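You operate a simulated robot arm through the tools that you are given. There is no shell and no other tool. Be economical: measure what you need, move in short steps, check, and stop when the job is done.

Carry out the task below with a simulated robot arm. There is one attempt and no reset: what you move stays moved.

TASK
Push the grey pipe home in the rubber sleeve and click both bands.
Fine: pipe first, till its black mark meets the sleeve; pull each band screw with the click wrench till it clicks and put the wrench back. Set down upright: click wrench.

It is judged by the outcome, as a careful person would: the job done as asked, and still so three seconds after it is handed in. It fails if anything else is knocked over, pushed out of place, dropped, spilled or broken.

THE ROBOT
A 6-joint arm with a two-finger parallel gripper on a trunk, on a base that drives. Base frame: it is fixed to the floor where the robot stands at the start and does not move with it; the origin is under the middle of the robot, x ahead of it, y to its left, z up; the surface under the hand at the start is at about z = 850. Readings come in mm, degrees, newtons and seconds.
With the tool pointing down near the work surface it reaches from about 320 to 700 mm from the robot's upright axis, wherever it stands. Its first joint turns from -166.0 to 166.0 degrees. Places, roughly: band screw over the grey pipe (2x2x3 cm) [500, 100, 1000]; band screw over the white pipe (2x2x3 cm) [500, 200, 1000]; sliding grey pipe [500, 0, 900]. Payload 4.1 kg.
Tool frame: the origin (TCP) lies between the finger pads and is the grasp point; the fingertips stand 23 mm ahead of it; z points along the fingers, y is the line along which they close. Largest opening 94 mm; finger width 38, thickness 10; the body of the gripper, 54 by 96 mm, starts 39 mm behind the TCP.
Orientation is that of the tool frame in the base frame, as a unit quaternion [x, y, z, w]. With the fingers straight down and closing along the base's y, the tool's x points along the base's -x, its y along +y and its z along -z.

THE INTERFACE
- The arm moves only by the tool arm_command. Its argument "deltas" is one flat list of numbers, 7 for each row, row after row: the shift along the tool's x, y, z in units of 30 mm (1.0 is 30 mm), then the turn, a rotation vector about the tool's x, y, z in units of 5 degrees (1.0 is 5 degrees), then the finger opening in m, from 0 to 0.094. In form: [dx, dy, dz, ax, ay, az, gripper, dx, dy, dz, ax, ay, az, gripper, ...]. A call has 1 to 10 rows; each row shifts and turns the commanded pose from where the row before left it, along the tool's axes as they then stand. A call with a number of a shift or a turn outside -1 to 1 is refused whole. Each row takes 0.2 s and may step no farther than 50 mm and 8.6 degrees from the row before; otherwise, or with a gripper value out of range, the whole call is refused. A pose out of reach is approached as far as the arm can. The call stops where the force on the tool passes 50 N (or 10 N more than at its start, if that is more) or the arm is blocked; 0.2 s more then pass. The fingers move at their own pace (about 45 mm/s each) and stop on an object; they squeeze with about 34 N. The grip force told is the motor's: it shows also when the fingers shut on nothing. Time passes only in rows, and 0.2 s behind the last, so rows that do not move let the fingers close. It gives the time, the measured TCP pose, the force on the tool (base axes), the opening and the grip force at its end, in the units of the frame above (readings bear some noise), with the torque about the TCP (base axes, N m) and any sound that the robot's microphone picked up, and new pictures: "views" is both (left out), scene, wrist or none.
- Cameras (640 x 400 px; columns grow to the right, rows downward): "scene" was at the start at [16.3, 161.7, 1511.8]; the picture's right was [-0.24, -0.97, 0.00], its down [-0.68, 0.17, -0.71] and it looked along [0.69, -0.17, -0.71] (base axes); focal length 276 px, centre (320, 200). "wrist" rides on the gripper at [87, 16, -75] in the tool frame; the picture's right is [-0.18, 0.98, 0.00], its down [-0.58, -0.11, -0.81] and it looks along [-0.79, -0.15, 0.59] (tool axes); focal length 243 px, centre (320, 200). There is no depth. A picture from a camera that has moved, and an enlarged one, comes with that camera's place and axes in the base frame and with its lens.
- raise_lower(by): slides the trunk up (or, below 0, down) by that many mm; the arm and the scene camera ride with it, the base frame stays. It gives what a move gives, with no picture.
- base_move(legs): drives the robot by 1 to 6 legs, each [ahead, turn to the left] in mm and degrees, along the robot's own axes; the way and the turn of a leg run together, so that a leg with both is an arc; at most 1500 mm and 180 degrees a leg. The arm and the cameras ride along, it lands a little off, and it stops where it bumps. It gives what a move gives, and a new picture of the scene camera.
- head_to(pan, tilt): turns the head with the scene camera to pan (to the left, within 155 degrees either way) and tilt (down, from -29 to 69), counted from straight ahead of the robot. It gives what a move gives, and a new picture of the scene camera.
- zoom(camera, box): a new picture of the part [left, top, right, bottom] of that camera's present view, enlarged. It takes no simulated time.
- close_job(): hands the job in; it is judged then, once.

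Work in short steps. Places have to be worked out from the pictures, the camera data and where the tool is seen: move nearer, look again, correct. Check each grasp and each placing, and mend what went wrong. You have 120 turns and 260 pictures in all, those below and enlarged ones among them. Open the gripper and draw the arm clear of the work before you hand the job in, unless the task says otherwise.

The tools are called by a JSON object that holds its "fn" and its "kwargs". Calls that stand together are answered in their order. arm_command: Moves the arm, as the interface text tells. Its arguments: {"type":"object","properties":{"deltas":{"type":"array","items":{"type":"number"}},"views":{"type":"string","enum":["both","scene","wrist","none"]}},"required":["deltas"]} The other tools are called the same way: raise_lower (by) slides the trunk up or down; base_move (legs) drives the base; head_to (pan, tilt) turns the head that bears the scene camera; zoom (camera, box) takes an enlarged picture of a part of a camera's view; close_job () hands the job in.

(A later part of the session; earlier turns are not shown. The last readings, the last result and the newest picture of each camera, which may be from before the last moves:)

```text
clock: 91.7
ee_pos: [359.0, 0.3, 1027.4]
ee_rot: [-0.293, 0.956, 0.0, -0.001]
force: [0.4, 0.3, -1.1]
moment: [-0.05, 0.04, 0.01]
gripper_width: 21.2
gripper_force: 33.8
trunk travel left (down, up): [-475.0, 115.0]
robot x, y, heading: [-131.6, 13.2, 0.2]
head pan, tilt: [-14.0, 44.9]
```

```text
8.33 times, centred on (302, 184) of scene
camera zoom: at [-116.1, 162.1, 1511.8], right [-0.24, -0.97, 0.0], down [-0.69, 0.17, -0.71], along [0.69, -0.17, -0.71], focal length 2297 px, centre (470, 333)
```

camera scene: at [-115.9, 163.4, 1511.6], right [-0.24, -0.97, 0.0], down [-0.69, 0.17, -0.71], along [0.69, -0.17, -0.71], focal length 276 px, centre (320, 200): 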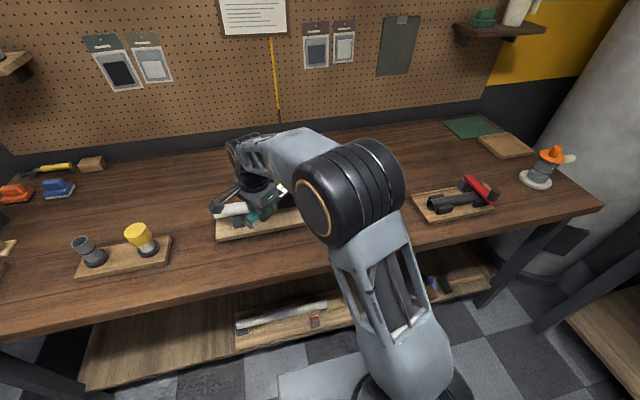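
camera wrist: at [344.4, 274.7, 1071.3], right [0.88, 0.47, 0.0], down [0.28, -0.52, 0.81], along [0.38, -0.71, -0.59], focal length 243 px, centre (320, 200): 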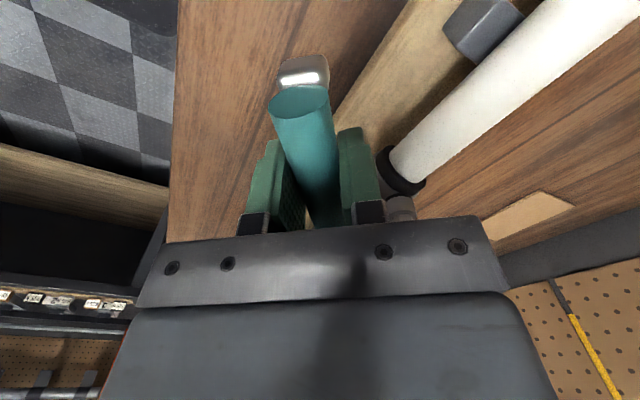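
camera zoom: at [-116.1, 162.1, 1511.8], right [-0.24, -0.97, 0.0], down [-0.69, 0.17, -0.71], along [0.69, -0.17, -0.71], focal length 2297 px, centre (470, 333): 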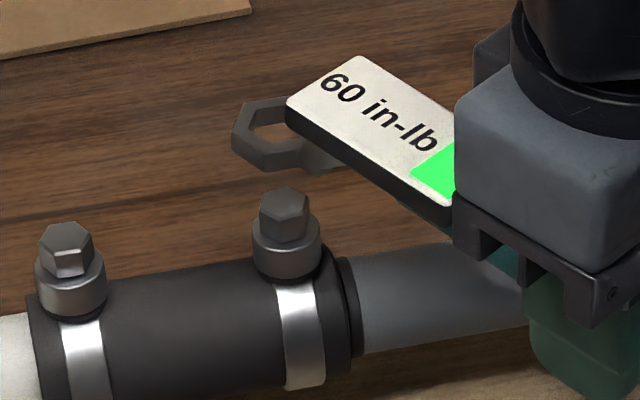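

The indicator latches green — grey screw done. Now to the white screw: its hex is still at ≈ −91°/−151°, so handle at −148°; target TCP ≈ (357, 78).

{"fn": "arm_command", "kwargs": {"deltas": [0, 0, 0, 0, 0, 0.4, 0.01, -0.44, 0.74, 0, 0, 0, 0, 0.01, -0.44, 0.74, 0, 0, 0, 0, 0.01, -0.44, 0.74, 0, 0, 0, 0, 0.01, 0, 0, 0, 0, 0, 0, 0.01], "views": "none"}}

{"fn": "zoom", "kwargs": {"camera": "scene", "box": [254, 168, 286, 192]}}

{"fn": "zoom", "kwargs": {"camera": "scene", "box": [250, 165, 314, 213]}}

```text
clock: 92.9
ee_pos: [355.8, 76.5, 1030.2]
ee_rot: [-0.276, 0.961, 0.001, 0.0]
force: [0.2, -0.3, -1.3]
moment: [-0.01, 0.05, 0.01]
gripper_width: 20.8
gripper_force: 34.4
trunk travel left (down, up): [-475.0, 115.0]
robot x, y, heading: [-131.7, 15.6, 0.4]
head pan, tilt: [-14.0, 44.9]
```

```text
16.00 times, centred on (270, 180) of scene
camera zoom: at [-116.0, 162.3, 1511.8], right [-0.24, -0.97, 0.0], down [-0.69, 0.17, -0.71], along [0.69, -0.17, -0.71], focal length 4410 px, centre (1120, 520)
```

zoom: 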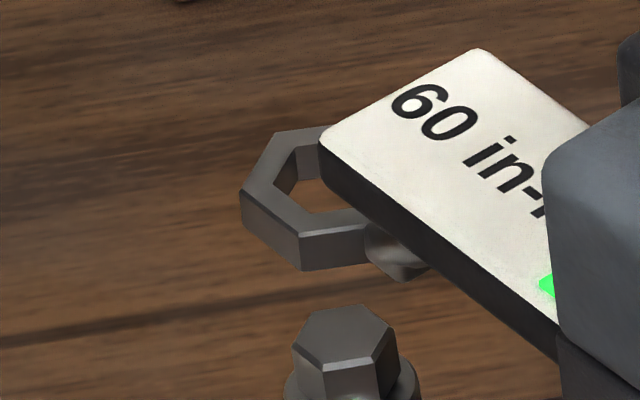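

```text
8.33 times, centred on (282, 189) of scene
camera zoom: at [-116.0, 162.3, 1511.8], right [-0.24, -0.97, 0.0], down [-0.69, 0.17, -0.71], along [0.69, -0.17, -0.71], focal length 2297 px, centre (637, 292)
```

zoom: 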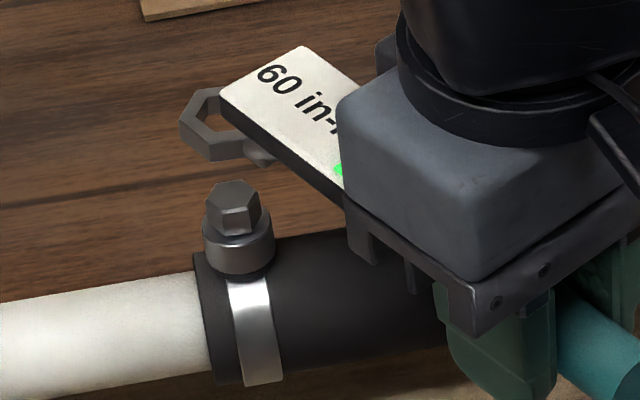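

Ring is slightly clockwise of the head by ~3°; correct angle and (−0.8, −0.8) mm, then lower 20 mm.

{"fn": "arm_command", "kwargs": {"deltas": [0.026, -0.264, 0, 0, 0, -0.6, 0.01, 0, 0, 0.3, 0, 0, 0, 0.01, 0, 0, 0.35, 0, 0, 0, 0.01, 0, 0, 0, 0, 0, 0, 0.01], "views": "none"}}

{"fn": "zoom", "kwargs": {"camera": "scene", "box": [254, 172, 286, 196]}}

```text
clock: 93.9
ee_pos: [360.9, 68.9, 1010.8]
ee_rot: [-0.3, 0.954, 0.0, 0.0]
force: [-0.6, -0.3, -1.5]
moment: [-0.01, 0.06, -0.01]
gripper_width: 21.2
gripper_force: 33.4
trunk travel left (down, up): [-475.0, 115.0]
robot x, y, heading: [-131.6, 14.3, 0.2]
head pan, tilt: [-14.0, 44.9]
```

```text
16.00 times, centred on (270, 184) of scene
camera zoom: at [-116.0, 162.1, 1511.8], right [-0.24, -0.97, 0.0], down [-0.69, 0.17, -0.71], along [0.69, -0.17, -0.71], focal length 4410 px, centre (1120, 456)
```

zoom: 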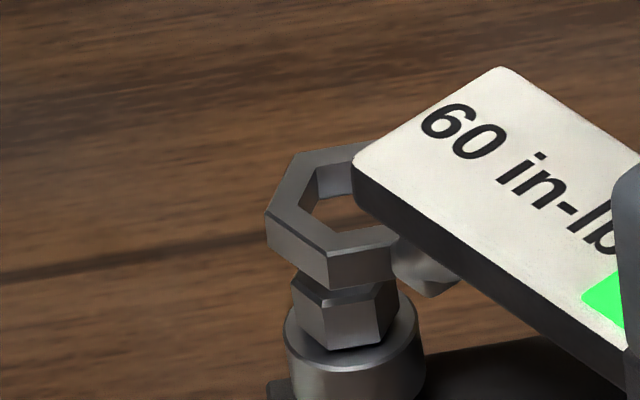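

Ring is now ~1.7 mm too far to −y. Correct and lower 5 mm.

{"fn": "arm_command", "kwargs": {"deltas": [-0.019, 0.056, 0, 0, 0, 0, 0.01, 0, 0, 0.16, 0, 0, 0, 0.01, 0, 0, 0, 0, 0, 0, 0.01], "views": "none"}}

{"fn": "zoom", "kwargs": {"camera": "scene", "box": [254, 172, 286, 196]}}

```text
clock: 94.7
ee_pos: [359.3, 70.8, 1003.8]
ee_rot: [-0.3, 0.954, 0.0, 0.001]
force: [-0.1, -0.3, -1.7]
moment: [-0.05, 0.07, 0.03]
gripper_width: 21.0
gripper_force: 34.0
trunk travel left (down, up): [-475.0, 115.0]
robot x, y, heading: [-131.3, 13.3, 0.0]
head pan, tilt: [-14.0, 44.9]
```

```text
16.00 times, centred on (270, 184) of scene
camera zoom: at [-116.0, 162.1, 1511.8], right [-0.24, -0.97, 0.0], down [-0.69, 0.17, -0.71], along [0.69, -0.17, -0.71], focal length 4410 px, centre (1120, 456)
```

zoom: 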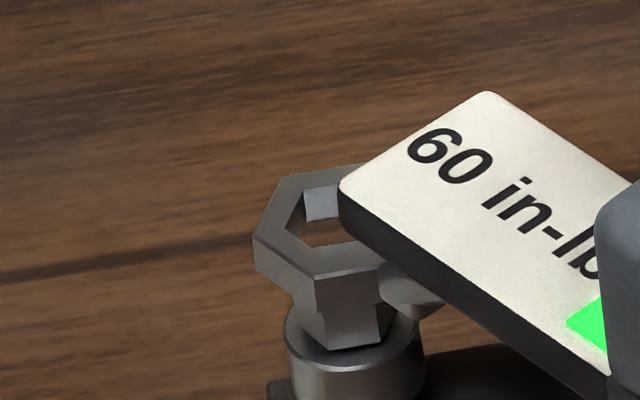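

Slight overshoot: shift −1 mm y and lower 3 mm.

{"fn": "arm_command", "kwargs": {"deltas": [0.021, -0.03, 0, 0, 0, 0, 0.01, 0, 0, 0.1, 0, 0, 0, 0.01, 0, 0, 0, 0, 0, 0, 0.01], "views": "none"}}

{"fn": "zoom", "kwargs": {"camera": "scene", "box": [256, 175, 280, 193]}}

```text
clock: 95.5
ee_pos: [360.5, 70.5, 1002.9]
ee_rot: [-0.301, 0.954, 0.0, -0.001]
force: [-0.3, -0.2, 0.4]
moment: [0.14, -0.14, 0.11]
gripper_width: 21.1
gripper_force: 33.8
trunk travel left (down, up): [-475.0, 115.0]
robot x, y, heading: [-129.0, 13.8, 0.2]
head pan, tilt: [-14.0, 44.9]
```

```text
16.00 times, centred on (268, 184) of scene
camera zoom: at [-116.2, 162.2, 1511.8], right [-0.24, -0.97, 0.0], down [-0.69, 0.17, -0.71], along [0.69, -0.17, -0.71], focal length 4410 px, centre (1152, 456)
```

zoom: 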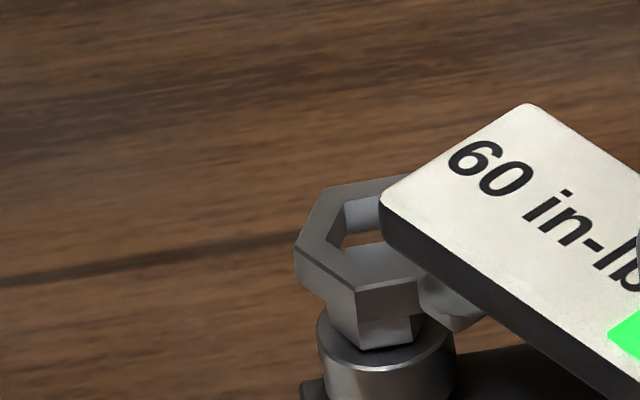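

Well centred at head level with only a trace of contact; lower 3 mm.

{"fn": "arm_command", "kwargs": {"deltas": [0, 0, 0.1, 0, 0, 0, 0.01, 0, 0, 0, 0, 0, 0, 0.01], "views": "none"}}

{"fn": "zoom", "kwargs": {"camera": "scene", "box": [256, 175, 280, 193]}}

```text
clock: 96.1
ee_pos: [360.4, 72.7, 999.0]
ee_rot: [-0.3, 0.954, -0.001, 0.001]
force: [-1.9, 2.5, 4.6]
moment: [0.68, -0.71, 0.47]
gripper_width: 20.9
gripper_force: 34.0
trunk travel left (down, up): [-475.0, 115.0]
robot x, y, heading: [-132.3, 14.0, 0.4]
head pan, tilt: [-14.0, 44.9]
```

```text
16.00 times, centred on (268, 184) of scene
camera zoom: at [-117.0, 162.4, 1511.9], right [-0.24, -0.97, 0.0], down [-0.69, 0.17, -0.71], along [0.69, -0.17, -0.71], focal length 4410 px, centre (1152, 456)
```

zoom: 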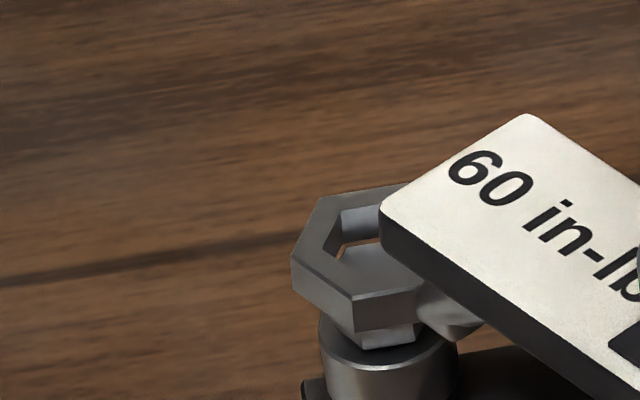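

Contact reaction points (−x,+y), i.e. sideways to the handle: slide 1.2 mm that way under light load. (The green indicator has reset by itself.)

{"fn": "arm_command", "kwargs": {"deltas": [0, 0.04, -0.02, 0, 0, 0, 0.01, 0, 0, 0, 0, 0, 0, 0.01], "views": "none"}}

{"fn": "zoom", "kwargs": {"camera": "scene", "box": [256, 175, 280, 193]}}

```text
clock: 96.7
ee_pos: [360.1, 71.7, 998.8]
ee_rot: [-0.301, 0.954, 0.0, -0.001]
force: [-0.7, 1.9, 2.1]
moment: [0.28, -0.33, 0.28]
gripper_width: 21.0
gripper_force: 34.3
trunk travel left (down, up): [-475.0, 115.0]
robot x, y, heading: [-130.6, 11.4, 0.3]
head pan, tilt: [-14.0, 44.9]
```

```text
16.00 times, centred on (268, 184) of scene
camera zoom: at [-116.3, 162.4, 1511.7], right [-0.24, -0.97, 0.0], down [-0.69, 0.17, -0.71], along [0.69, -0.17, -0.71], focal length 4410 px, centre (1152, 456)
```

zoom: 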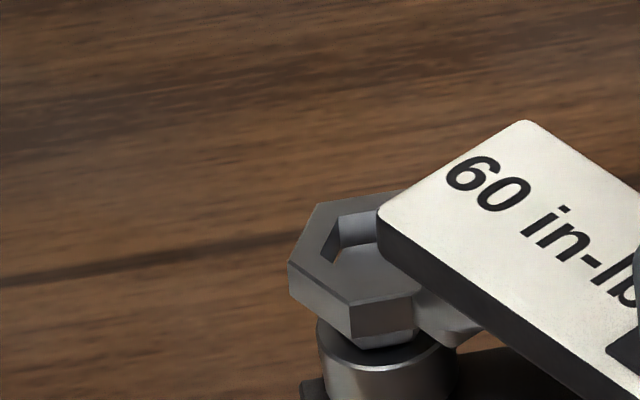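

It is sinking onto the head (ring lower, load reduced). Nudge slightly further and lower 3 mm.

{"fn": "arm_command", "kwargs": {"deltas": [0, 0.015, 0.06, 0, 0, 0, 0.01, 0, 0, 0.06, 0, 0, 0, 0.01, 0, 0, 0, 0, 0, 0, 0.01], "views": "none"}}

{"fn": "zoom", "kwargs": {"camera": "scene", "box": [256, 175, 280, 193]}}

```text
clock: 97.5
ee_pos: [360.5, 71.4, 993.9]
ee_rot: [-0.301, 0.954, 0.0, 0.0]
force: [0.3, 5.7, 0.4]
moment: [0.12, -0.16, 0.65]
gripper_width: 20.9
gripper_force: 34.3
trunk travel left (down, up): [-475.0, 115.0]
robot x, y, heading: [-130.4, 14.6, 0.4]
head pan, tilt: [-14.0, 44.9]
```

```text
16.00 times, centred on (268, 184) of scene
camera zoom: at [-116.2, 163.0, 1511.7], right [-0.24, -0.97, 0.0], down [-0.69, 0.17, -0.71], along [0.69, -0.17, -0.71], focal length 4410 px, centre (1152, 456)
```

zoom: 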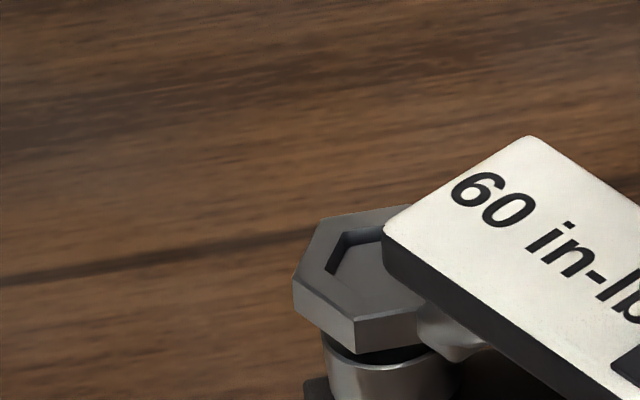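

Seated on the white screw. Turn clockwise 20° and check readings and window.

{"fn": "arm_command", "kwargs": {"deltas": [-0.02, 0.027, 0, 0, 0, 0, 0.01, -0.006, 0.342, 0, 0, 0, 0.8, 0.01, -0.006, 0.342, 0, 0, 0, 0.8, 0.01, -0.006, 0.342, 0, 0, 0, 0.8, 0.01, -0.006, 0.342, 0, 0, 0, 0.8, 0.01, -0.006, 0.342, 0, 0, 0, 0.8, 0.01, 0, 0, 0, 0, 0, 0, 0.01], "views": "none"}}

{"fn": "zoom", "kwargs": {"camera": "scene", "box": [250, 170, 314, 218]}}

```text
clock: 99.1
ee_pos: [336.4, 119.1, 994.8]
ee_rot: [-0.13, 0.992, 0.0, 0.001]
force: [5.9, 3.7, -0.5]
moment: [0.06, -0.21, 0.21]
gripper_width: 21.2
gripper_force: 34.1
trunk travel left (down, up): [-475.0, 115.0]
robot x, y, heading: [-130.1, 17.1, 0.4]
head pan, tilt: [-14.0, 44.9]
```

```text
8.33 times, centred on (282, 194) of scene
camera zoom: at [-115.4, 162.6, 1511.8], right [-0.24, -0.97, 0.0], down [-0.69, 0.17, -0.71], along [0.69, -0.17, -0.71], focal length 2297 px, centre (637, 250)
```

zoom: 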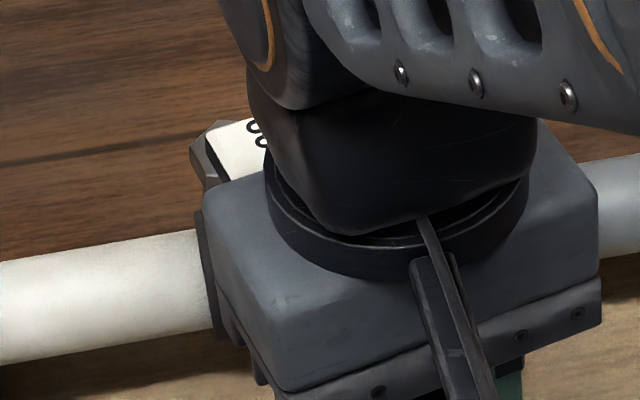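

Window hidden here. Continue 36°, relieving 1 mm inward.

{"fn": "arm_command", "kwargs": {"deltas": [-0.04, 0.02, 0, 0, 0, 0, 0.01, -0.006, 0.342, 0, 0, 0, 0.8, 0.01, -0.006, 0.342, 0, 0, 0, 0.8, 0.01, -0.006, 0.342, 0, 0, 0, 0.8, 0.01, -0.006, 0.342, 0, 0, 0, 0.8, 0.01, -0.006, 0.342, 0, 0, 0, 0.8, 0.01, -0.006, 0.342, 0, 0, 0, 0.8, 0.01, -0.006, 0.342, 0, 0, 0, 0.8, 0.01, -0.006, 0.342, 0, 0, 0, 0.8, 0.01, 0, 0, 0, 0, 0, 0, 0.01], "views": "none"}}

{"fn": "zoom", "kwargs": {"camera": "scene", "box": [230, 165, 310, 225]}}

```text
clock: 101.3
ee_pos: [337.6, 200.9, 995.2]
ee_rot: [0.149, 0.989, 0.0, 0.001]
force: [-2.1, 2.5, -0.6]
moment: [0.07, 0.13, 0.26]
gripper_width: 20.9
gripper_force: 34.0
trunk travel left (down, up): [-475.0, 115.0]
robot x, y, heading: [-130.7, 14.4, 0.2]
head pan, tilt: [-14.0, 44.9]
```

```text
6.67 times, centred on (270, 195) of scene
camera zoom: at [-116.2, 162.7, 1511.8], right [-0.24, -0.97, 0.0], down [-0.69, 0.17, -0.71], along [0.69, -0.17, -0.71], focal length 1837 px, centre (653, 233)
```

zoom: 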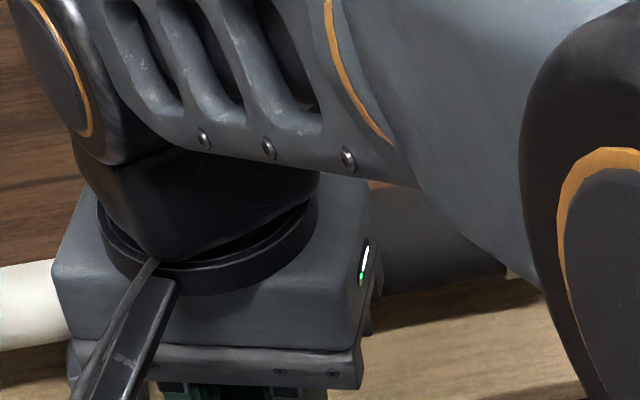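

Continue 36° to where the window becomes visible again.

{"fn": "arm_command", "kwargs": {"deltas": [-0.006, 0.342, 0, 0, 0, 0.8, 0.01, -0.006, 0.342, 0, 0, 0, 0.8, 0.01, -0.006, 0.342, 0, 0, 0, 0.8, 0.01, -0.006, 0.342, 0, 0, 0, 0.8, 0.01, -0.006, 0.342, 0, 0, 0, 0.8, 0.01, -0.006, 0.342, 0, 0, 0, 0.8, 0.01, -0.006, 0.342, 0, 0, 0, 0.8, 0.01, -0.006, 0.342, 0, 0, 0, 0.8, 0.01, 0, 0, 0, 0, 0, 0, 0.01], "views": "none"}}

{"fn": "zoom", "kwargs": {"camera": "scene", "box": [220, 165, 300, 225]}}

```text
clock: 103.3
ee_pos: [382.4, 269.5, 995.4]
ee_rot: [0.416, 0.91, -0.001, 0.0]
force: [0.8, 4.9, 0.3]
moment: [-0.03, -0.11, 0.66]
gripper_width: 20.9
gripper_force: 34.2
trunk travel left (down, up): [-475.0, 115.0]
robot x, y, heading: [-130.2, 15.3, 0.3]
head pan, tilt: [-14.0, 44.9]
```

```text
6.67 times, centred on (260, 195) of scene
camera zoom: at [-116.0, 163.2, 1511.7], right [-0.24, -0.97, 0.0], down [-0.69, 0.17, -0.71], along [0.69, -0.17, -0.71], focal length 1837 px, centre (720, 233)
```

zoom: 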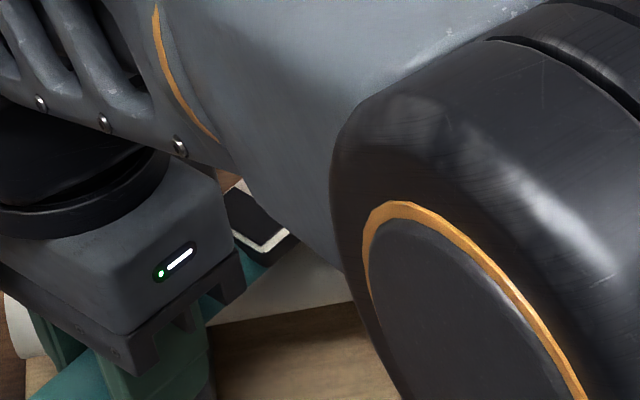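

Window dark (not clicked yet). No obstacle on this side, so continue 20°.

{"fn": "arm_command", "kwargs": {"deltas": [-0.006, 0.342, 0, 0, 0, 0.8, 0.01, -0.006, 0.342, 0, 0, 0, 0.8, 0.01, -0.006, 0.342, 0, 0, 0, 0.8, 0.01, -0.006, 0.342, 0, 0, 0, 0.8, 0.01, -0.006, 0.342, 0, 0, 0, 0.8, 0.01, 0, 0, 0, 0, 0, 0, 0.01], "views": "scene"}}

{"fn": "zoom", "kwargs": {"camera": "scene", "box": [220, 165, 300, 225]}}

```text
clock: 104.7
ee_pos: [424.5, 297.5, 996.2]
ee_rot: [0.568, 0.823, -0.001, 0.0]
force: [3.3, 8.5, -1.3]
moment: [0.25, -0.03, 1.0]
gripper_width: 21.0
gripper_force: 33.6
trunk travel left (down, up): [-475.0, 115.0]
robot x, y, heading: [-132.3, 18.0, 0.2]
head pan, tilt: [-14.0, 44.9]
camera scene: at [-115.5, 163.7, 1511.7], right [-0.24, -0.97, 0.0], down [-0.69, 0.17, -0.71], along [0.69, -0.17, -0.71], focal length 276 px, centre (320, 200)
```

scene: 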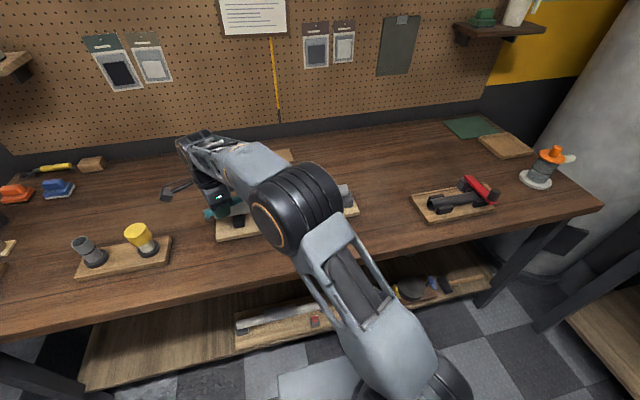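

```text
6.67 times, centred on (260, 195) of scene
camera zoom: at [-115.5, 163.7, 1511.7], right [-0.24, -0.97, 0.0], down [-0.69, 0.17, -0.71], along [0.69, -0.17, -0.71], focal length 1837 px, centre (720, 233)
```

zoom: 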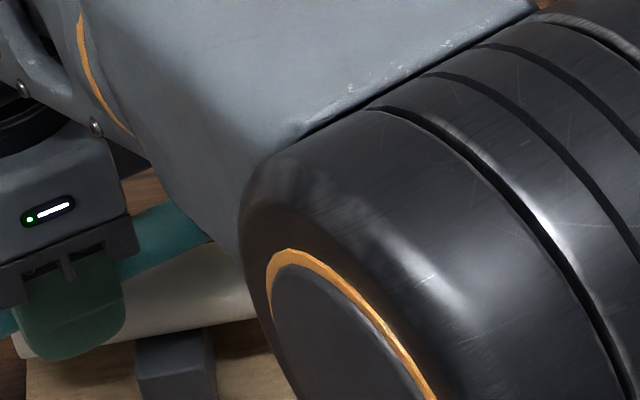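

Ratchet: unload 3°, lift 33 mm, swing back 120° about the white screw.

{"fn": "arm_command", "kwargs": {"deltas": [-0.013, -0.256, 0, 0, 0, -0.6, 0.01, 0, 0, -0.3, 0, 0, 0, 0.01, 0, 0, -0.8, 0, 0, 0, 0.01, -0.026, -0.427, 0, 0, 0, -1, 0.01, -0.026, -0.427, 0, 0, 0, -1, 0.01, -0.026, -0.427, 0, 0, 0, -1, 0.01, -0.026, -0.427, 0, 0, 0, -1, 0.01, -0.026, -0.427, 0, 0, 0, -1, 0.01, -0.026, -0.427, 0, 0, 0, -1, 0.01], "views": "none"}}

{"fn": "arm_command", "kwargs": {"deltas": [-0.026, -0.427, 0, 0, 0, -1, 0.01, -0.026, -0.427, 0, 0, 0, -1, 0.01, -0.026, -0.427, 0, 0, 0, -1, 0.01, -0.026, -0.427, 0, 0, 0, -1, 0.01, -0.026, -0.427, 0, 0, 0, -1, 0.01, -0.026, -0.427, 0, 0, 0, -1, 0.01, -0.026, -0.427, 0, 0, 0, -1, 0.01, -0.026, -0.427, 0, 0, 0, -1, 0.01, -0.026, -0.427, 0, 0, 0, -1, 0.01, -0.026, -0.427, 0, 0, 0, -1, 0.01], "views": "none"}}

{"fn": "arm_command", "kwargs": {"deltas": [-0.026, -0.427, 0, 0, 0, -1, 0.01, -0.026, -0.427, 0, 0, 0, -1, 0.01, -0.026, -0.427, 0, 0, 0, -1, 0.01, -0.026, -0.427, 0, 0, 0, -1, 0.01, -0.026, -0.427, 0, 0, 0, -1, 0.01, -0.026, -0.427, 0, 0, 0, -1, 0.01, -0.026, -0.427, 0, 0, 0, -1, 0.01, -0.026, -0.427, 0, 0, 0, -1, 0.01, 0, 0, 0, 0, 0, 0, 0.01], "views": "none"}}

{"fn": "zoom", "kwargs": {"camera": "scene", "box": [254, 169, 286, 193]}}

```text
clock: 106.7
ee_pos: [360.6, 242.8, 1027.0]
ee_rot: [0.308, 0.951, 0.001, 0.0]
force: [-0.4, -0.8, -0.9]
moment: [0.04, 0.04, 0.01]
gripper_width: 20.7
gripper_force: 34.1
trunk travel left (down, up): [-475.0, 115.0]
robot x, y, heading: [-128.5, 11.3, 0.5]
head pan, tilt: [-14.0, 44.9]
```

```text
clock: 108.9
ee_pos: [337.5, 121.1, 1029.7]
ee_rot: [-0.122, 0.993, -0.001, 0.0]
force: [0.6, 0.0, -1.4]
moment: [-0.01, 0.02, -0.03]
gripper_width: 20.9
gripper_force: 34.0
trunk travel left (down, up): [-475.0, 115.0]
robot x, y, heading: [-131.2, 14.5, 0.4]
head pan, tilt: [-14.0, 44.9]
```

```text
clock: 110.9
ee_pos: [397.3, 39.5, 1028.4]
ee_rot: [-0.454, 0.891, 0.0, -0.001]
force: [-0.1, 0.2, -1.2]
moment: [-0.06, 0.05, -0.03]
gripper_width: 20.6
gripper_force: 34.2
trunk travel left (down, up): [-475.0, 115.0]
robot x, y, heading: [-132.5, 15.4, 0.4]
head pan, tilt: [-14.0, 44.9]
```

```text
16.00 times, centred on (270, 181) of scene
camera zoom: at [-115.9, 162.3, 1511.8], right [-0.24, -0.97, 0.0], down [-0.69, 0.17, -0.71], along [0.69, -0.17, -0.71], focal length 4410 px, centre (1120, 504)
```

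zoom: 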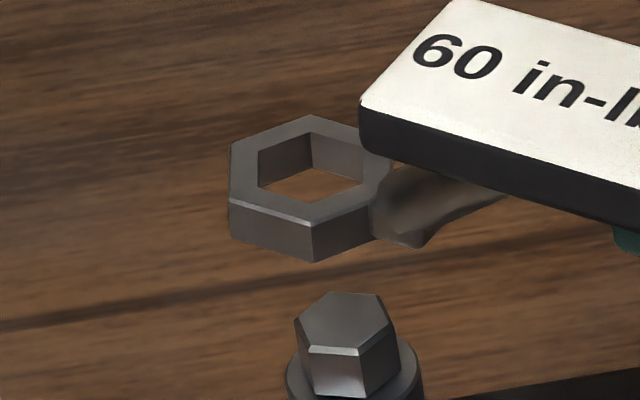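

The head is at ≈ −111°, the ring at ≈ −127° (play). I rotate back 10° (keeping the box clear of the grey screw) and lower 10 mm, then re-check.

{"fn": "arm_command", "kwargs": {"deltas": [-0.026, -0.427, 0, 0, 0, -1, 0.01, -0.026, -0.427, 0, 0, 0, -1, 0.01, 0, 0, 0.33, 0, 0, 0, 0.01, 0, 0, 0, 0, 0, 0, 0.01], "views": "none"}}

{"fn": "zoom", "kwargs": {"camera": "scene", "box": [254, 169, 286, 193]}}

{"fn": "zoom", "kwargs": {"camera": "scene", "box": [250, 165, 330, 225]}}

```text
clock: 111.9
ee_pos: [417.3, 26.8, 1019.9]
ee_rot: [-0.53, 0.848, 0.0, 0.0]
force: [-0.5, -0.4, -1.3]
moment: [-0.03, 0.03, 0.02]
gripper_width: 20.9
gripper_force: 33.9
trunk travel left (down, up): [-475.0, 115.0]
robot x, y, heading: [-130.2, 12.0, 0.4]
head pan, tilt: [-14.0, 44.9]
```

```text
16.00 times, centred on (270, 181) of scene
camera zoom: at [-116.0, 162.4, 1511.8], right [-0.24, -0.97, 0.0], down [-0.69, 0.17, -0.71], along [0.69, -0.17, -0.71], focal length 4410 px, centre (1120, 504)
```

zoom: 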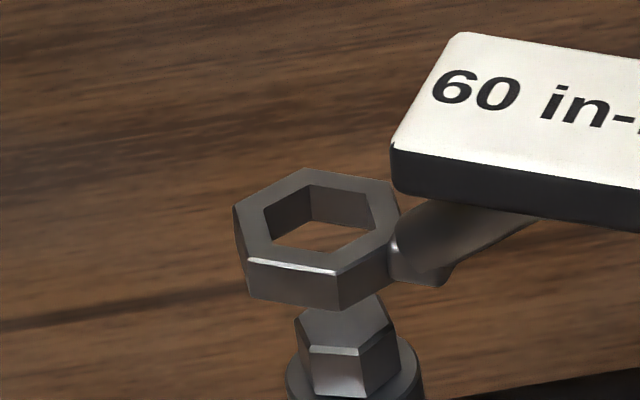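

```text
6.67 times, centred on (290, 195) of scene
camera zoom: at [-116.0, 162.4, 1511.8], right [-0.24, -0.97, 0.0], down [-0.69, 0.17, -0.71], along [0.69, -0.17, -0.71], focal length 1837 px, centre (520, 233)
```

zoom: 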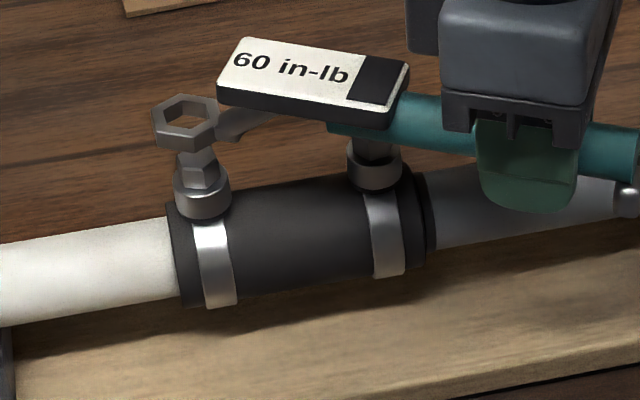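

Box margin to the grey screw is adequate (~6 mm). Ring needs about −2.9 mm in y; apply and lower 10 mm.

{"fn": "arm_command", "kwargs": {"deltas": [0.087, -0.042, 0, 0, 0, 0, 0.01, 0, 0, 0.33, 0, 0, 0, 0.01, 0, 0, 0, 0, 0, 0, 0.01], "views": "none"}}

{"fn": "zoom", "kwargs": {"camera": "scene", "box": [254, 172, 286, 196]}}

```text
clock: 112.7
ee_pos: [418.2, 23.8, 1008.1]
ee_rot: [-0.53, 0.848, -0.001, 0.0]
force: [-0.4, 0.7, -1.3]
moment: [-0.06, 0.04, 0.02]
gripper_width: 20.9
gripper_force: 34.4
trunk travel left (down, up): [-475.0, 115.0]
robot x, y, heading: [-133.2, 19.9, 0.4]
head pan, tilt: [-14.0, 44.9]
```

```text
16.00 times, centred on (270, 184) of scene
camera zoom: at [-115.9, 162.4, 1511.8], right [-0.24, -0.97, 0.0], down [-0.69, 0.17, -0.71], along [0.69, -0.17, -0.71], focal length 4410 px, centre (1120, 456)
```

zoom: 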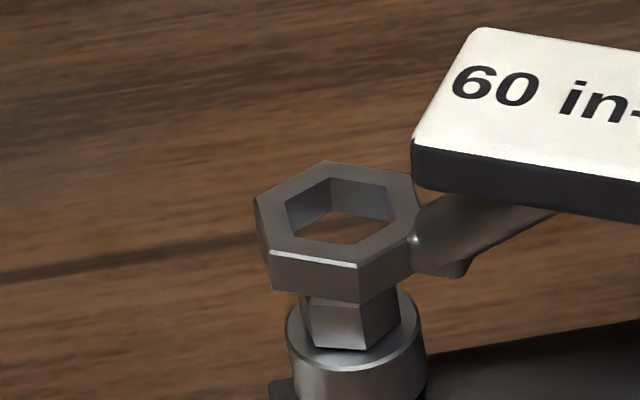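

Almost centred. Lower 3 mm twice with checks.

{"fn": "arm_command", "kwargs": {"deltas": [0.014, 0.005, 0.1, 0, 0, 0, 0.01, 0, 0, 0.08, 0, 0, 0, 0.01, 0, 0, 0, 0, 0, 0, 0.01], "views": "none"}}

{"fn": "zoom", "kwargs": {"camera": "scene", "box": [256, 175, 280, 193]}}

```text
clock: 113.5
ee_pos: [416.8, 23.9, 1002.4]
ee_rot: [-0.53, 0.848, 0.0, 0.0]
force: [1.0, -0.1, -1.0]
moment: [-0.02, 0.0, -0.01]
gripper_width: 20.8
gripper_force: 34.3
trunk travel left (down, up): [-475.0, 115.0]
robot x, y, heading: [-135.6, 15.8, 0.4]
head pan, tilt: [-14.0, 44.9]
```

```text
16.00 times, centred on (268, 184) of scene
camera zoom: at [-116.0, 162.4, 1511.8], right [-0.24, -0.97, 0.0], down [-0.69, 0.17, -0.71], along [0.69, -0.17, -0.71], focal length 4410 px, centre (1152, 456)
```

zoom: 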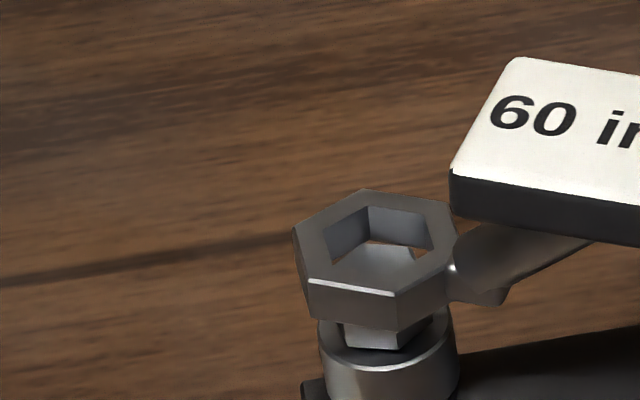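

Head is within the ring; keep lowering 3 mm.

{"fn": "arm_command", "kwargs": {"deltas": [0, 0, 0.1, 0, 0, 0, 0.01, 0, 0, 0, 0, 0, 0, 0.01], "views": "none"}}

{"fn": "zoom", "kwargs": {"camera": "scene", "box": [256, 175, 280, 193]}}

```text
clock: 114.1
ee_pos: [417.2, 22.3, 999.6]
ee_rot: [-0.53, 0.848, 0.0, -0.001]
force: [2.3, 3.4, 0.8]
moment: [0.17, -0.09, -0.07]
gripper_width: 21.1
gripper_force: 33.7
trunk travel left (down, up): [-475.0, 115.0]
robot x, y, heading: [-128.5, 12.9, 0.3]
head pan, tilt: [-14.0, 44.9]
```

```text
16.00 times, centred on (268, 184) of scene
camera zoom: at [-115.9, 162.8, 1511.8], right [-0.24, -0.97, 0.0], down [-0.69, 0.17, -0.71], along [0.69, -0.17, -0.71], focal length 4410 px, centre (1152, 456)
```

zoom: 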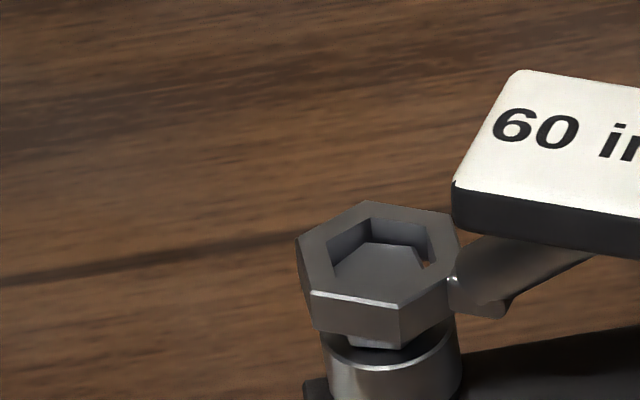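

Going on. Nudge 0.8 mm toward the screw and lower 4 mm.

{"fn": "arm_command", "kwargs": {"deltas": [-0.028, 0, 0.06, 0, 0, 0, 0.01, 0, 0, 0.07, 0, 0, 0, 0.01, 0, 0, 0, 0, 0, 0, 0.01], "views": "none"}}

{"fn": "zoom", "kwargs": {"camera": "scene", "box": [250, 171, 298, 207]}}

```text
clock: 114.9
ee_pos: [416.5, 23.7, 996.2]
ee_rot: [-0.53, 0.848, 0.001, 0.0]
force: [-0.4, 2.5, -0.1]
moment: [0.16, -0.08, 0.2]
gripper_width: 20.8
gripper_force: 34.1
trunk travel left (down, up): [-475.0, 115.0]
robot x, y, heading: [-134.1, 14.4, 0.1]
head pan, tilt: [-14.0, 44.9]
```

```text
11.11 times, centred on (274, 189) of scene
camera zoom: at [-116.1, 162.8, 1511.8], right [-0.24, -0.97, 0.0], down [-0.69, 0.17, -0.71], along [0.69, -0.17, -0.71], focal length 3062 px, centre (831, 322)
```

zoom: 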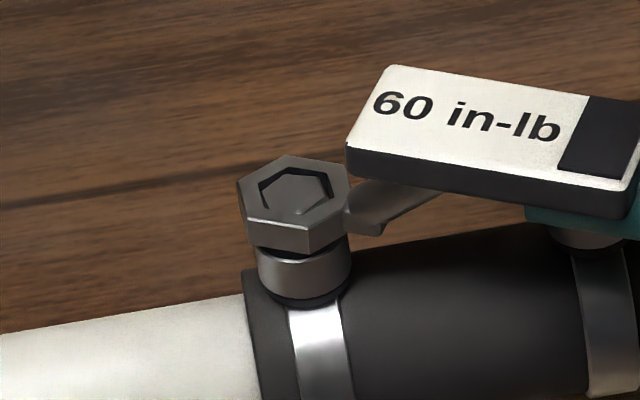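

Seated and clear. Turn 24° clockwise, watching the window.

{"fn": "arm_command", "kwargs": {"deltas": [-0.006, 0.342, 0, 0, 0, 0.8, 0.01, -0.006, 0.342, 0, 0, 0, 0.8, 0.01, -0.006, 0.342, 0, 0, 0, 0.8, 0.01, -0.006, 0.342, 0, 0, 0, 0.8, 0.01, -0.006, 0.342, 0, 0, 0, 0.8, 0.01, -0.006, 0.342, 0, 0, 0, 0.8, 0.01, 0, 0, 0, 0, 0, 0, 0.01], "views": "none"}}

{"fn": "zoom", "kwargs": {"camera": "scene", "box": [250, 171, 314, 219]}}

```text
clock: 116.5
ee_pos: [370.0, 61.1, 996.8]
ee_rot: [-0.341, 0.94, 0.0, 0.0]
force: [-3.5, 6.2, -1.0]
moment: [0.06, 0.04, 1.15]
gripper_width: 21.3
gripper_force: 33.7
trunk travel left (down, up): [-475.0, 115.0]
robot x, y, heading: [-133.4, 14.7, 0.4]
head pan, tilt: [-14.0, 44.9]
```

```text
8.33 times, centred on (282, 195) of scene
camera zoom: at [-116.6, 163.3, 1511.7], right [-0.24, -0.97, 0.0], down [-0.69, 0.17, -0.71], along [0.69, -0.17, -0.71], focal length 2297 px, centre (637, 242)
```

zoom: 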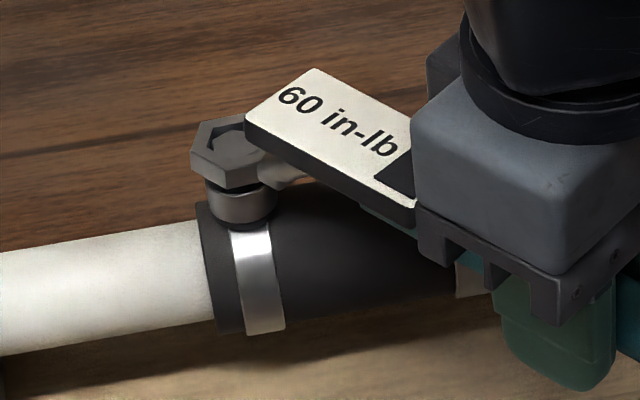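

Not yet. Continue 24° (two-thirds hidden range), checking readings.

{"fn": "arm_command", "kwargs": {"deltas": [-0.006, 0.342, 0, 0, 0, 0.8, 0.01, -0.006, 0.342, 0, 0, 0, 0.8, 0.01, -0.006, 0.342, 0, 0, 0, 0.8, 0.01, -0.006, 0.342, 0, 0, 0, 0.8, 0.01, 0, 0, 0, 0, 0, 0, 0.01], "views": "none"}}

{"fn": "zoom", "kwargs": {"camera": "scene", "box": [250, 171, 314, 219]}}

```text
clock: 117.7
ee_pos: [346.1, 96.8, 995.7]
ee_rot: [-0.207, 0.978, 0.001, 0.001]
force: [-5.9, -1.1, 5.5]
moment: [0.33, -0.79, 0.46]
gripper_width: 20.9
gripper_force: 34.7
trunk travel left (down, up): [-475.0, 115.0]
robot x, y, heading: [-133.1, 16.5, -0.2]
head pan, tilt: [-14.0, 44.9]
```

```text
8.33 times, centred on (282, 195) of scene
camera zoom: at [-117.5, 162.2, 1511.9], right [-0.24, -0.97, 0.0], down [-0.68, 0.17, -0.71], along [0.69, -0.17, -0.71], focal length 2297 px, centre (637, 242)
```

zoom: 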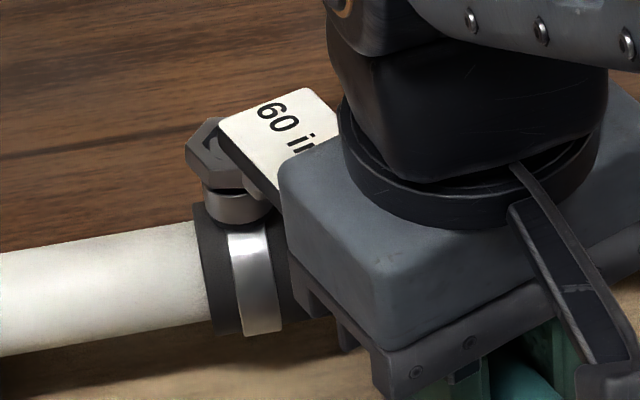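

Some change in the load (slight resisting torque). Relieve 1 mm outward and continue 16°.

{"fn": "arm_command", "kwargs": {"deltas": [0.035, 0, -0.02, 0, 0, 0, 0.01, -0.006, 0.342, 0, 0, 0, 0.8, 0.01, -0.006, 0.342, 0, 0, 0, 0.8, 0.01, -0.006, 0.342, 0, 0, 0, 0.8, 0.01, -0.006, 0.342, 0, 0, 0, 0.8, 0.01, 0, 0, 0, 0, 0, 0, 0.01], "views": "wrist"}}

{"fn": "zoom", "kwargs": {"camera": "scene", "box": [250, 171, 314, 219]}}

```text
clock: 119.1
ee_pos: [334.8, 135.3, 995.7]
ee_rot: [-0.069, 0.998, 0.0, -0.001]
force: [-2.0, 6.0, 0.6]
moment: [0.09, -0.15, 0.96]
gripper_width: 21.2
gripper_force: 34.1
trunk travel left (down, up): [-475.0, 115.0]
robot x, y, heading: [-129.0, 18.9, 0.4]
head pan, tilt: [-14.0, 44.9]
camera wrist: at [245.8, 139.0, 1070.0], right [0.05, 1.0, 0.0], down [0.59, -0.03, 0.81], along [0.8, -0.04, -0.59], focal length 243 px, centre (320, 200)
```

wrist: 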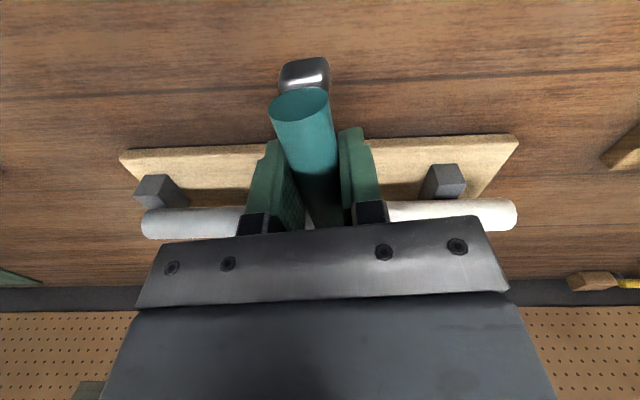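

```text
8.33 times, centred on (282, 195) of scene
camera zoom: at [-116.5, 163.5, 1511.7], right [-0.24, -0.97, 0.0], down [-0.69, 0.17, -0.71], along [0.69, -0.17, -0.71], focal length 2297 px, centre (637, 242)
```

zoom: 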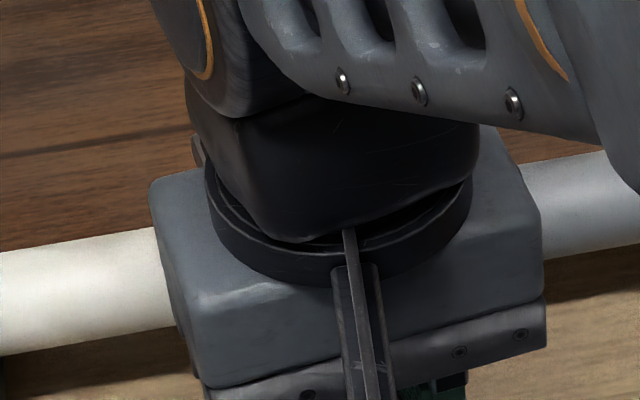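

Continue through the hidden range: 36°.

{"fn": "arm_command", "kwargs": {"deltas": [-0.006, 0.342, 0, 0, 0, 0.8, 0.01, -0.006, 0.342, 0, 0, 0, 0.8, 0.01, -0.006, 0.342, 0, 0, 0, 0.8, 0.01, -0.006, 0.342, 0, 0, 0, 0.8, 0.01, -0.006, 0.342, 0, 0, 0, 0.8, 0.01, -0.006, 0.342, 0, 0, 0, 0.8, 0.01, -0.006, 0.342, 0, 0, 0, 0.8, 0.01, -0.006, 0.342, 0, 0, 0, 0.8, 0.01, -0.006, 0.342, 0, 0, 0, 0.8, 0.01, 0, 0, 0, 0, 0, 0, 0.01], "views": "none"}}

{"fn": "zoom", "kwargs": {"camera": "scene", "box": [220, 165, 300, 225]}}

```text
clock: 121.3
ee_pos: [348.6, 226.7, 997.8]
ee_rot: [0.243, 0.97, 0.0, -0.001]
force: [-11.6, 10.6, 0.9]
moment: [0.11, 0.11, 0.74]
gripper_width: 21.0
gripper_force: 34.3
trunk travel left (down, up): [-475.0, 115.0]
robot x, y, heading: [-130.8, 15.9, 0.3]
head pan, tilt: [-14.0, 44.9]
```

```text
6.67 times, centred on (260, 195) of scene
camera zoom: at [-117.9, 164.2, 1511.7], right [-0.24, -0.97, 0.0], down [-0.69, 0.17, -0.71], along [0.69, -0.17, -0.7], focal length 1837 px, centre (720, 233)
```

zoom: 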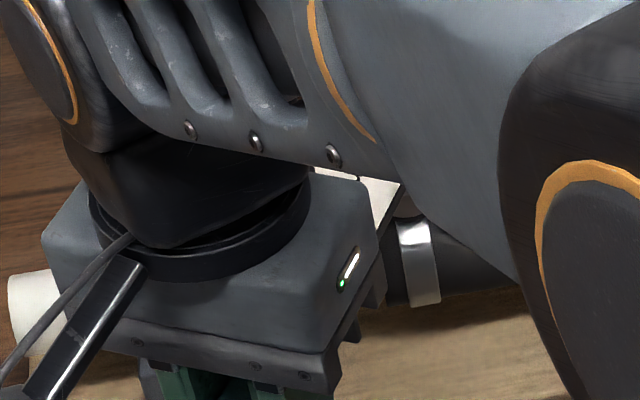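

Relieve 1.8 mm outward, and continue 20° to see the window.

{"fn": "arm_command", "kwargs": {"deltas": [0.06, 0, 0, 0, 0, 0, 0.01, -0.006, 0.342, 0, 0, 0, 0.8, 0.01, -0.006, 0.342, 0, 0, 0, 0.8, 0.01, -0.006, 0.342, 0, 0, 0, 0.8, 0.01, -0.006, 0.342, 0, 0, 0, 0.8, 0.01, 0, 0, 0, 0, 0, 0, 0.01], "views": "none"}}

{"fn": "zoom", "kwargs": {"camera": "scene", "box": [220, 165, 300, 225]}}

```text
clock: 122.7
ee_pos: [372.1, 258.9, 996.3]
ee_rot: [0.375, 0.927, 0.002, 0.001]
force: [-3.5, 10.5, 1.8]
moment: [-0.04, -0.08, 0.89]
gripper_width: 21.1
gripper_force: 33.6
trunk travel left (down, up): [-475.0, 115.0]
robot x, y, heading: [-132.2, 17.3, 0.7]
head pan, tilt: [-14.0, 44.9]
```

```text
6.67 times, centred on (260, 195) of scene
camera zoom: at [-116.8, 164.2, 1511.7], right [-0.24, -0.97, 0.0], down [-0.69, 0.17, -0.71], along [0.69, -0.17, -0.71], focal length 1837 px, centre (720, 233)
```

zoom: 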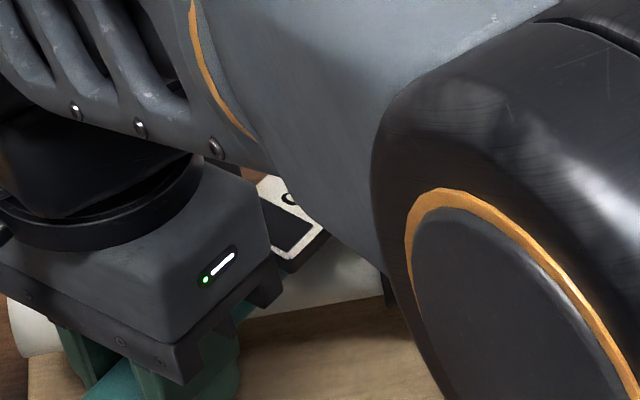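

Window dark; I estimate ~185° so far against ~200–235° for the grey one. Continue 16°, relieving outward 1 mm.

{"fn": "arm_command", "kwargs": {"deltas": [0.045, 0.01, 0, 0, 0, 0, 0.01, -0.006, 0.342, 0, 0, 0, 0.8, 0.01, -0.006, 0.342, 0, 0, 0, 0.8, 0.01, -0.006, 0.342, 0, 0, 0, 0.8, 0.01, -0.006, 0.342, 0, 0, 0, 0.8, 0.01, 0, 0, 0, 0, 0, 0, 0.01], "views": "none"}}

{"fn": "zoom", "kwargs": {"camera": "scene", "box": [220, 165, 300, 225]}}

```text
clock: 124.1
ee_pos: [401.7, 287.4, 997.2]
ee_rot: [0.501, 0.866, 0.0, 0.001]
force: [8.2, 1.3, 1.1]
moment: [-0.13, -0.21, 1.11]
gripper_width: 21.1
gripper_force: 34.2
trunk travel left (down, up): [-475.0, 115.0]
robot x, y, heading: [-136.3, 12.5, 0.3]
head pan, tilt: [-14.0, 44.9]
```

```text
6.67 times, centred on (260, 195) of scene
camera zoom: at [-115.0, 163.0, 1511.8], right [-0.24, -0.97, 0.0], down [-0.69, 0.17, -0.71], along [0.69, -0.17, -0.71], focal length 1837 px, centre (720, 233)
```

zoom: 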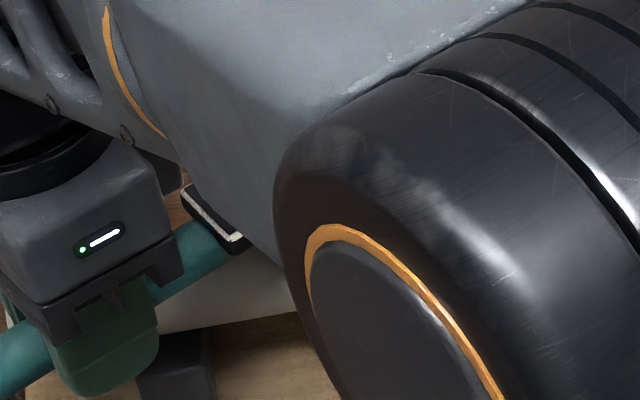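

Still dark. Continue 20°.

{"fn": "arm_command", "kwargs": {"deltas": [-0.01, 0.03, 0, 0, 0, 0, 0.01, -0.006, 0.342, 0, 0, 0, 0.8, 0.01, -0.006, 0.342, 0, 0, 0, 0.8, 0.01, -0.006, 0.342, 0, 0, 0, 0.8, 0.01, -0.006, 0.342, 0, 0, 0, 0.8, 0.01, -0.006, 0.342, 0, 0, 0, 0.8, 0.01, 0, 0, 0, 0, 0, 0, 0.01], "views": "none"}}

{"fn": "zoom", "kwargs": {"camera": "scene", "box": [210, 160, 290, 220]}}

```text
clock: 125.7
ee_pos: [451.4, 304.6, 997.0]
ee_rot: [0.643, 0.766, 0.0, 0.0]
force: [2.3, 9.2, -0.5]
moment: [0.03, -0.04, 0.58]
gripper_width: 21.0
gripper_force: 34.0
trunk travel left (down, up): [-475.0, 115.0]
robot x, y, heading: [-133.0, 19.7, 0.4]
head pan, tilt: [-14.0, 44.9]
```

```text
6.67 times, centred on (250, 190) of scene
camera zoom: at [-116.0, 164.2, 1511.7], right [-0.24, -0.97, 0.0], down [-0.69, 0.17, -0.71], along [0.69, -0.17, -0.71], focal length 1837 px, centre (787, 267)
```

zoom: 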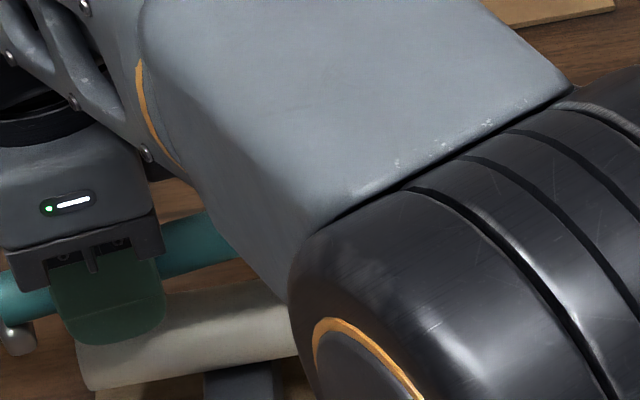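

Window hidden now. Unload, lift and swing back 30° so that I can see the window within the few seconds it stays lit.

{"fn": "arm_command", "kwargs": {"deltas": [-0.013, -0.256, 0, 0, 0, -0.6, 0.01, 0, 0, -0.3, 0, 0, 0, 0.01, 0, 0, -0.8, 0, 0, 0, 0.01, -0.026, -0.427, 0, 0, 0, -1, 0.01, -0.026, -0.427, 0, 0, 0, -1, 0.01, -0.026, -0.427, 0, 0, 0, -1, 0.01, -0.026, -0.427, 0, 0, 0, -1, 0.01, -0.026, -0.427, 0, 0, 0, -1, 0.01, -0.026, -0.427, 0, 0, 0, -1, 0.01], "views": "none"}}

{"fn": "zoom", "kwargs": {"camera": "scene", "box": [220, 155, 300, 215]}}

```text
clock: 127.7
ee_pos: [377.6, 263.8, 1031.1]
ee_rot: [0.399, 0.917, 0.0, 0.0]
force: [0.4, 0.6, -1.7]
moment: [0.07, 0.07, 0.0]
gripper_width: 20.6
gripper_force: 33.8
trunk travel left (down, up): [-475.0, 115.0]
robot x, y, heading: [-132.4, 18.0, 0.4]
head pan, tilt: [-14.0, 44.9]
```

```text
6.67 times, centred on (260, 185) of scene
camera zoom: at [-116.1, 162.8, 1511.8], right [-0.24, -0.97, 0.0], down [-0.69, 0.17, -0.71], along [0.69, -0.17, -0.71], focal length 1837 px, centre (720, 300)
```

zoom: 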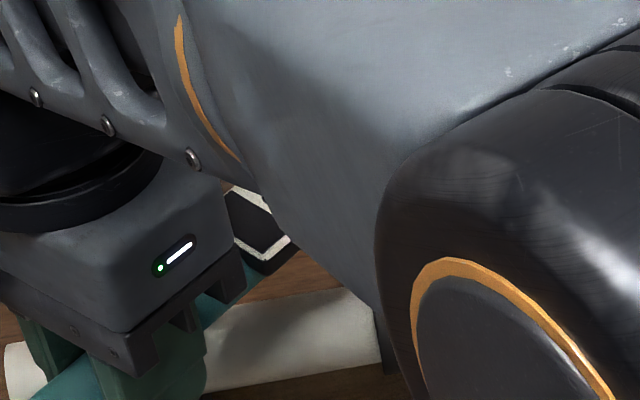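

Not clicked yet. Swing back 100° more for another stroke.

{"fn": "arm_command", "kwargs": {"deltas": [-0.026, -0.427, 0, 0, 0, -1, 0.01, -0.026, -0.427, 0, 0, 0, -1, 0.01, -0.026, -0.427, 0, 0, 0, -1, 0.01, -0.026, -0.427, 0, 0, 0, -1, 0.01, -0.026, -0.427, 0, 0, 0, -1, 0.01, -0.026, -0.427, 0, 0, 0, -1, 0.01, -0.026, -0.427, 0, 0, 0, -1, 0.01, -0.026, -0.427, 0, 0, 0, -1, 0.01, -0.026, -0.427, 0, 0, 0, -1, 0.01, -0.026, -0.427, 0, 0, 0, -1, 0.01], "views": "none"}}

{"fn": "arm_command", "kwargs": {"deltas": [-0.026, -0.427, 0, 0, 0, -1, 0.01, -0.026, -0.427, 0, 0, 0, -1, 0.01, -0.026, -0.427, 0, 0, 0, -1, 0.01, -0.026, -0.427, 0, 0, 0, -1, 0.01, -0.026, -0.427, 0, 0, 0, -1, 0.01, -0.026, -0.427, 0, 0, 0, -1, 0.01, -0.026, -0.427, 0, 0, 0, -1, 0.01, -0.026, -0.427, 0, 0, 0, -1, 0.01, -0.026, -0.427, 0.3, 0, 0, -1, 0.01, 0, 0, 0, 0, 0, 0, 0.01], "views": "none"}}

{"fn": "zoom", "kwargs": {"camera": "scene", "box": [254, 169, 286, 193]}}

```text
clock: 129.9
ee_pos: [330.7, 149.2, 1029.5]
ee_rot: [-0.026, 1.0, 0.0, -0.001]
force: [0.4, 0.5, -1.0]
moment: [-0.01, 0.04, -0.01]
gripper_width: 20.8
gripper_force: 34.1
trunk travel left (down, up): [-475.0, 115.0]
robot x, y, heading: [-131.9, 17.4, 0.2]
head pan, tilt: [-14.0, 44.9]
```

```text
clock: 132.1
ee_pos: [385.4, 49.1, 1021.9]
ee_rot: [-0.406, 0.914, 0.0, 0.0]
force: [-0.1, 0.5, -1.1]
moment: [-0.05, 0.07, 0.01]
gripper_width: 20.7
gripper_force: 34.0
trunk travel left (down, up): [-475.0, 115.0]
robot x, y, heading: [-128.6, 15.6, 0.3]
head pan, tilt: [-14.0, 44.9]
```

```text
16.00 times, centred on (270, 181) of scene
camera zoom: at [-115.9, 162.7, 1511.8], right [-0.24, -0.97, 0.0], down [-0.69, 0.17, -0.71], along [0.69, -0.17, -0.71], focal length 4410 px, centre (1120, 504)
```

zoom: 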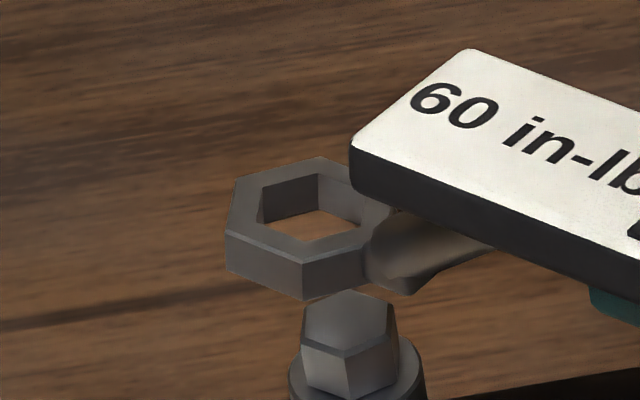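

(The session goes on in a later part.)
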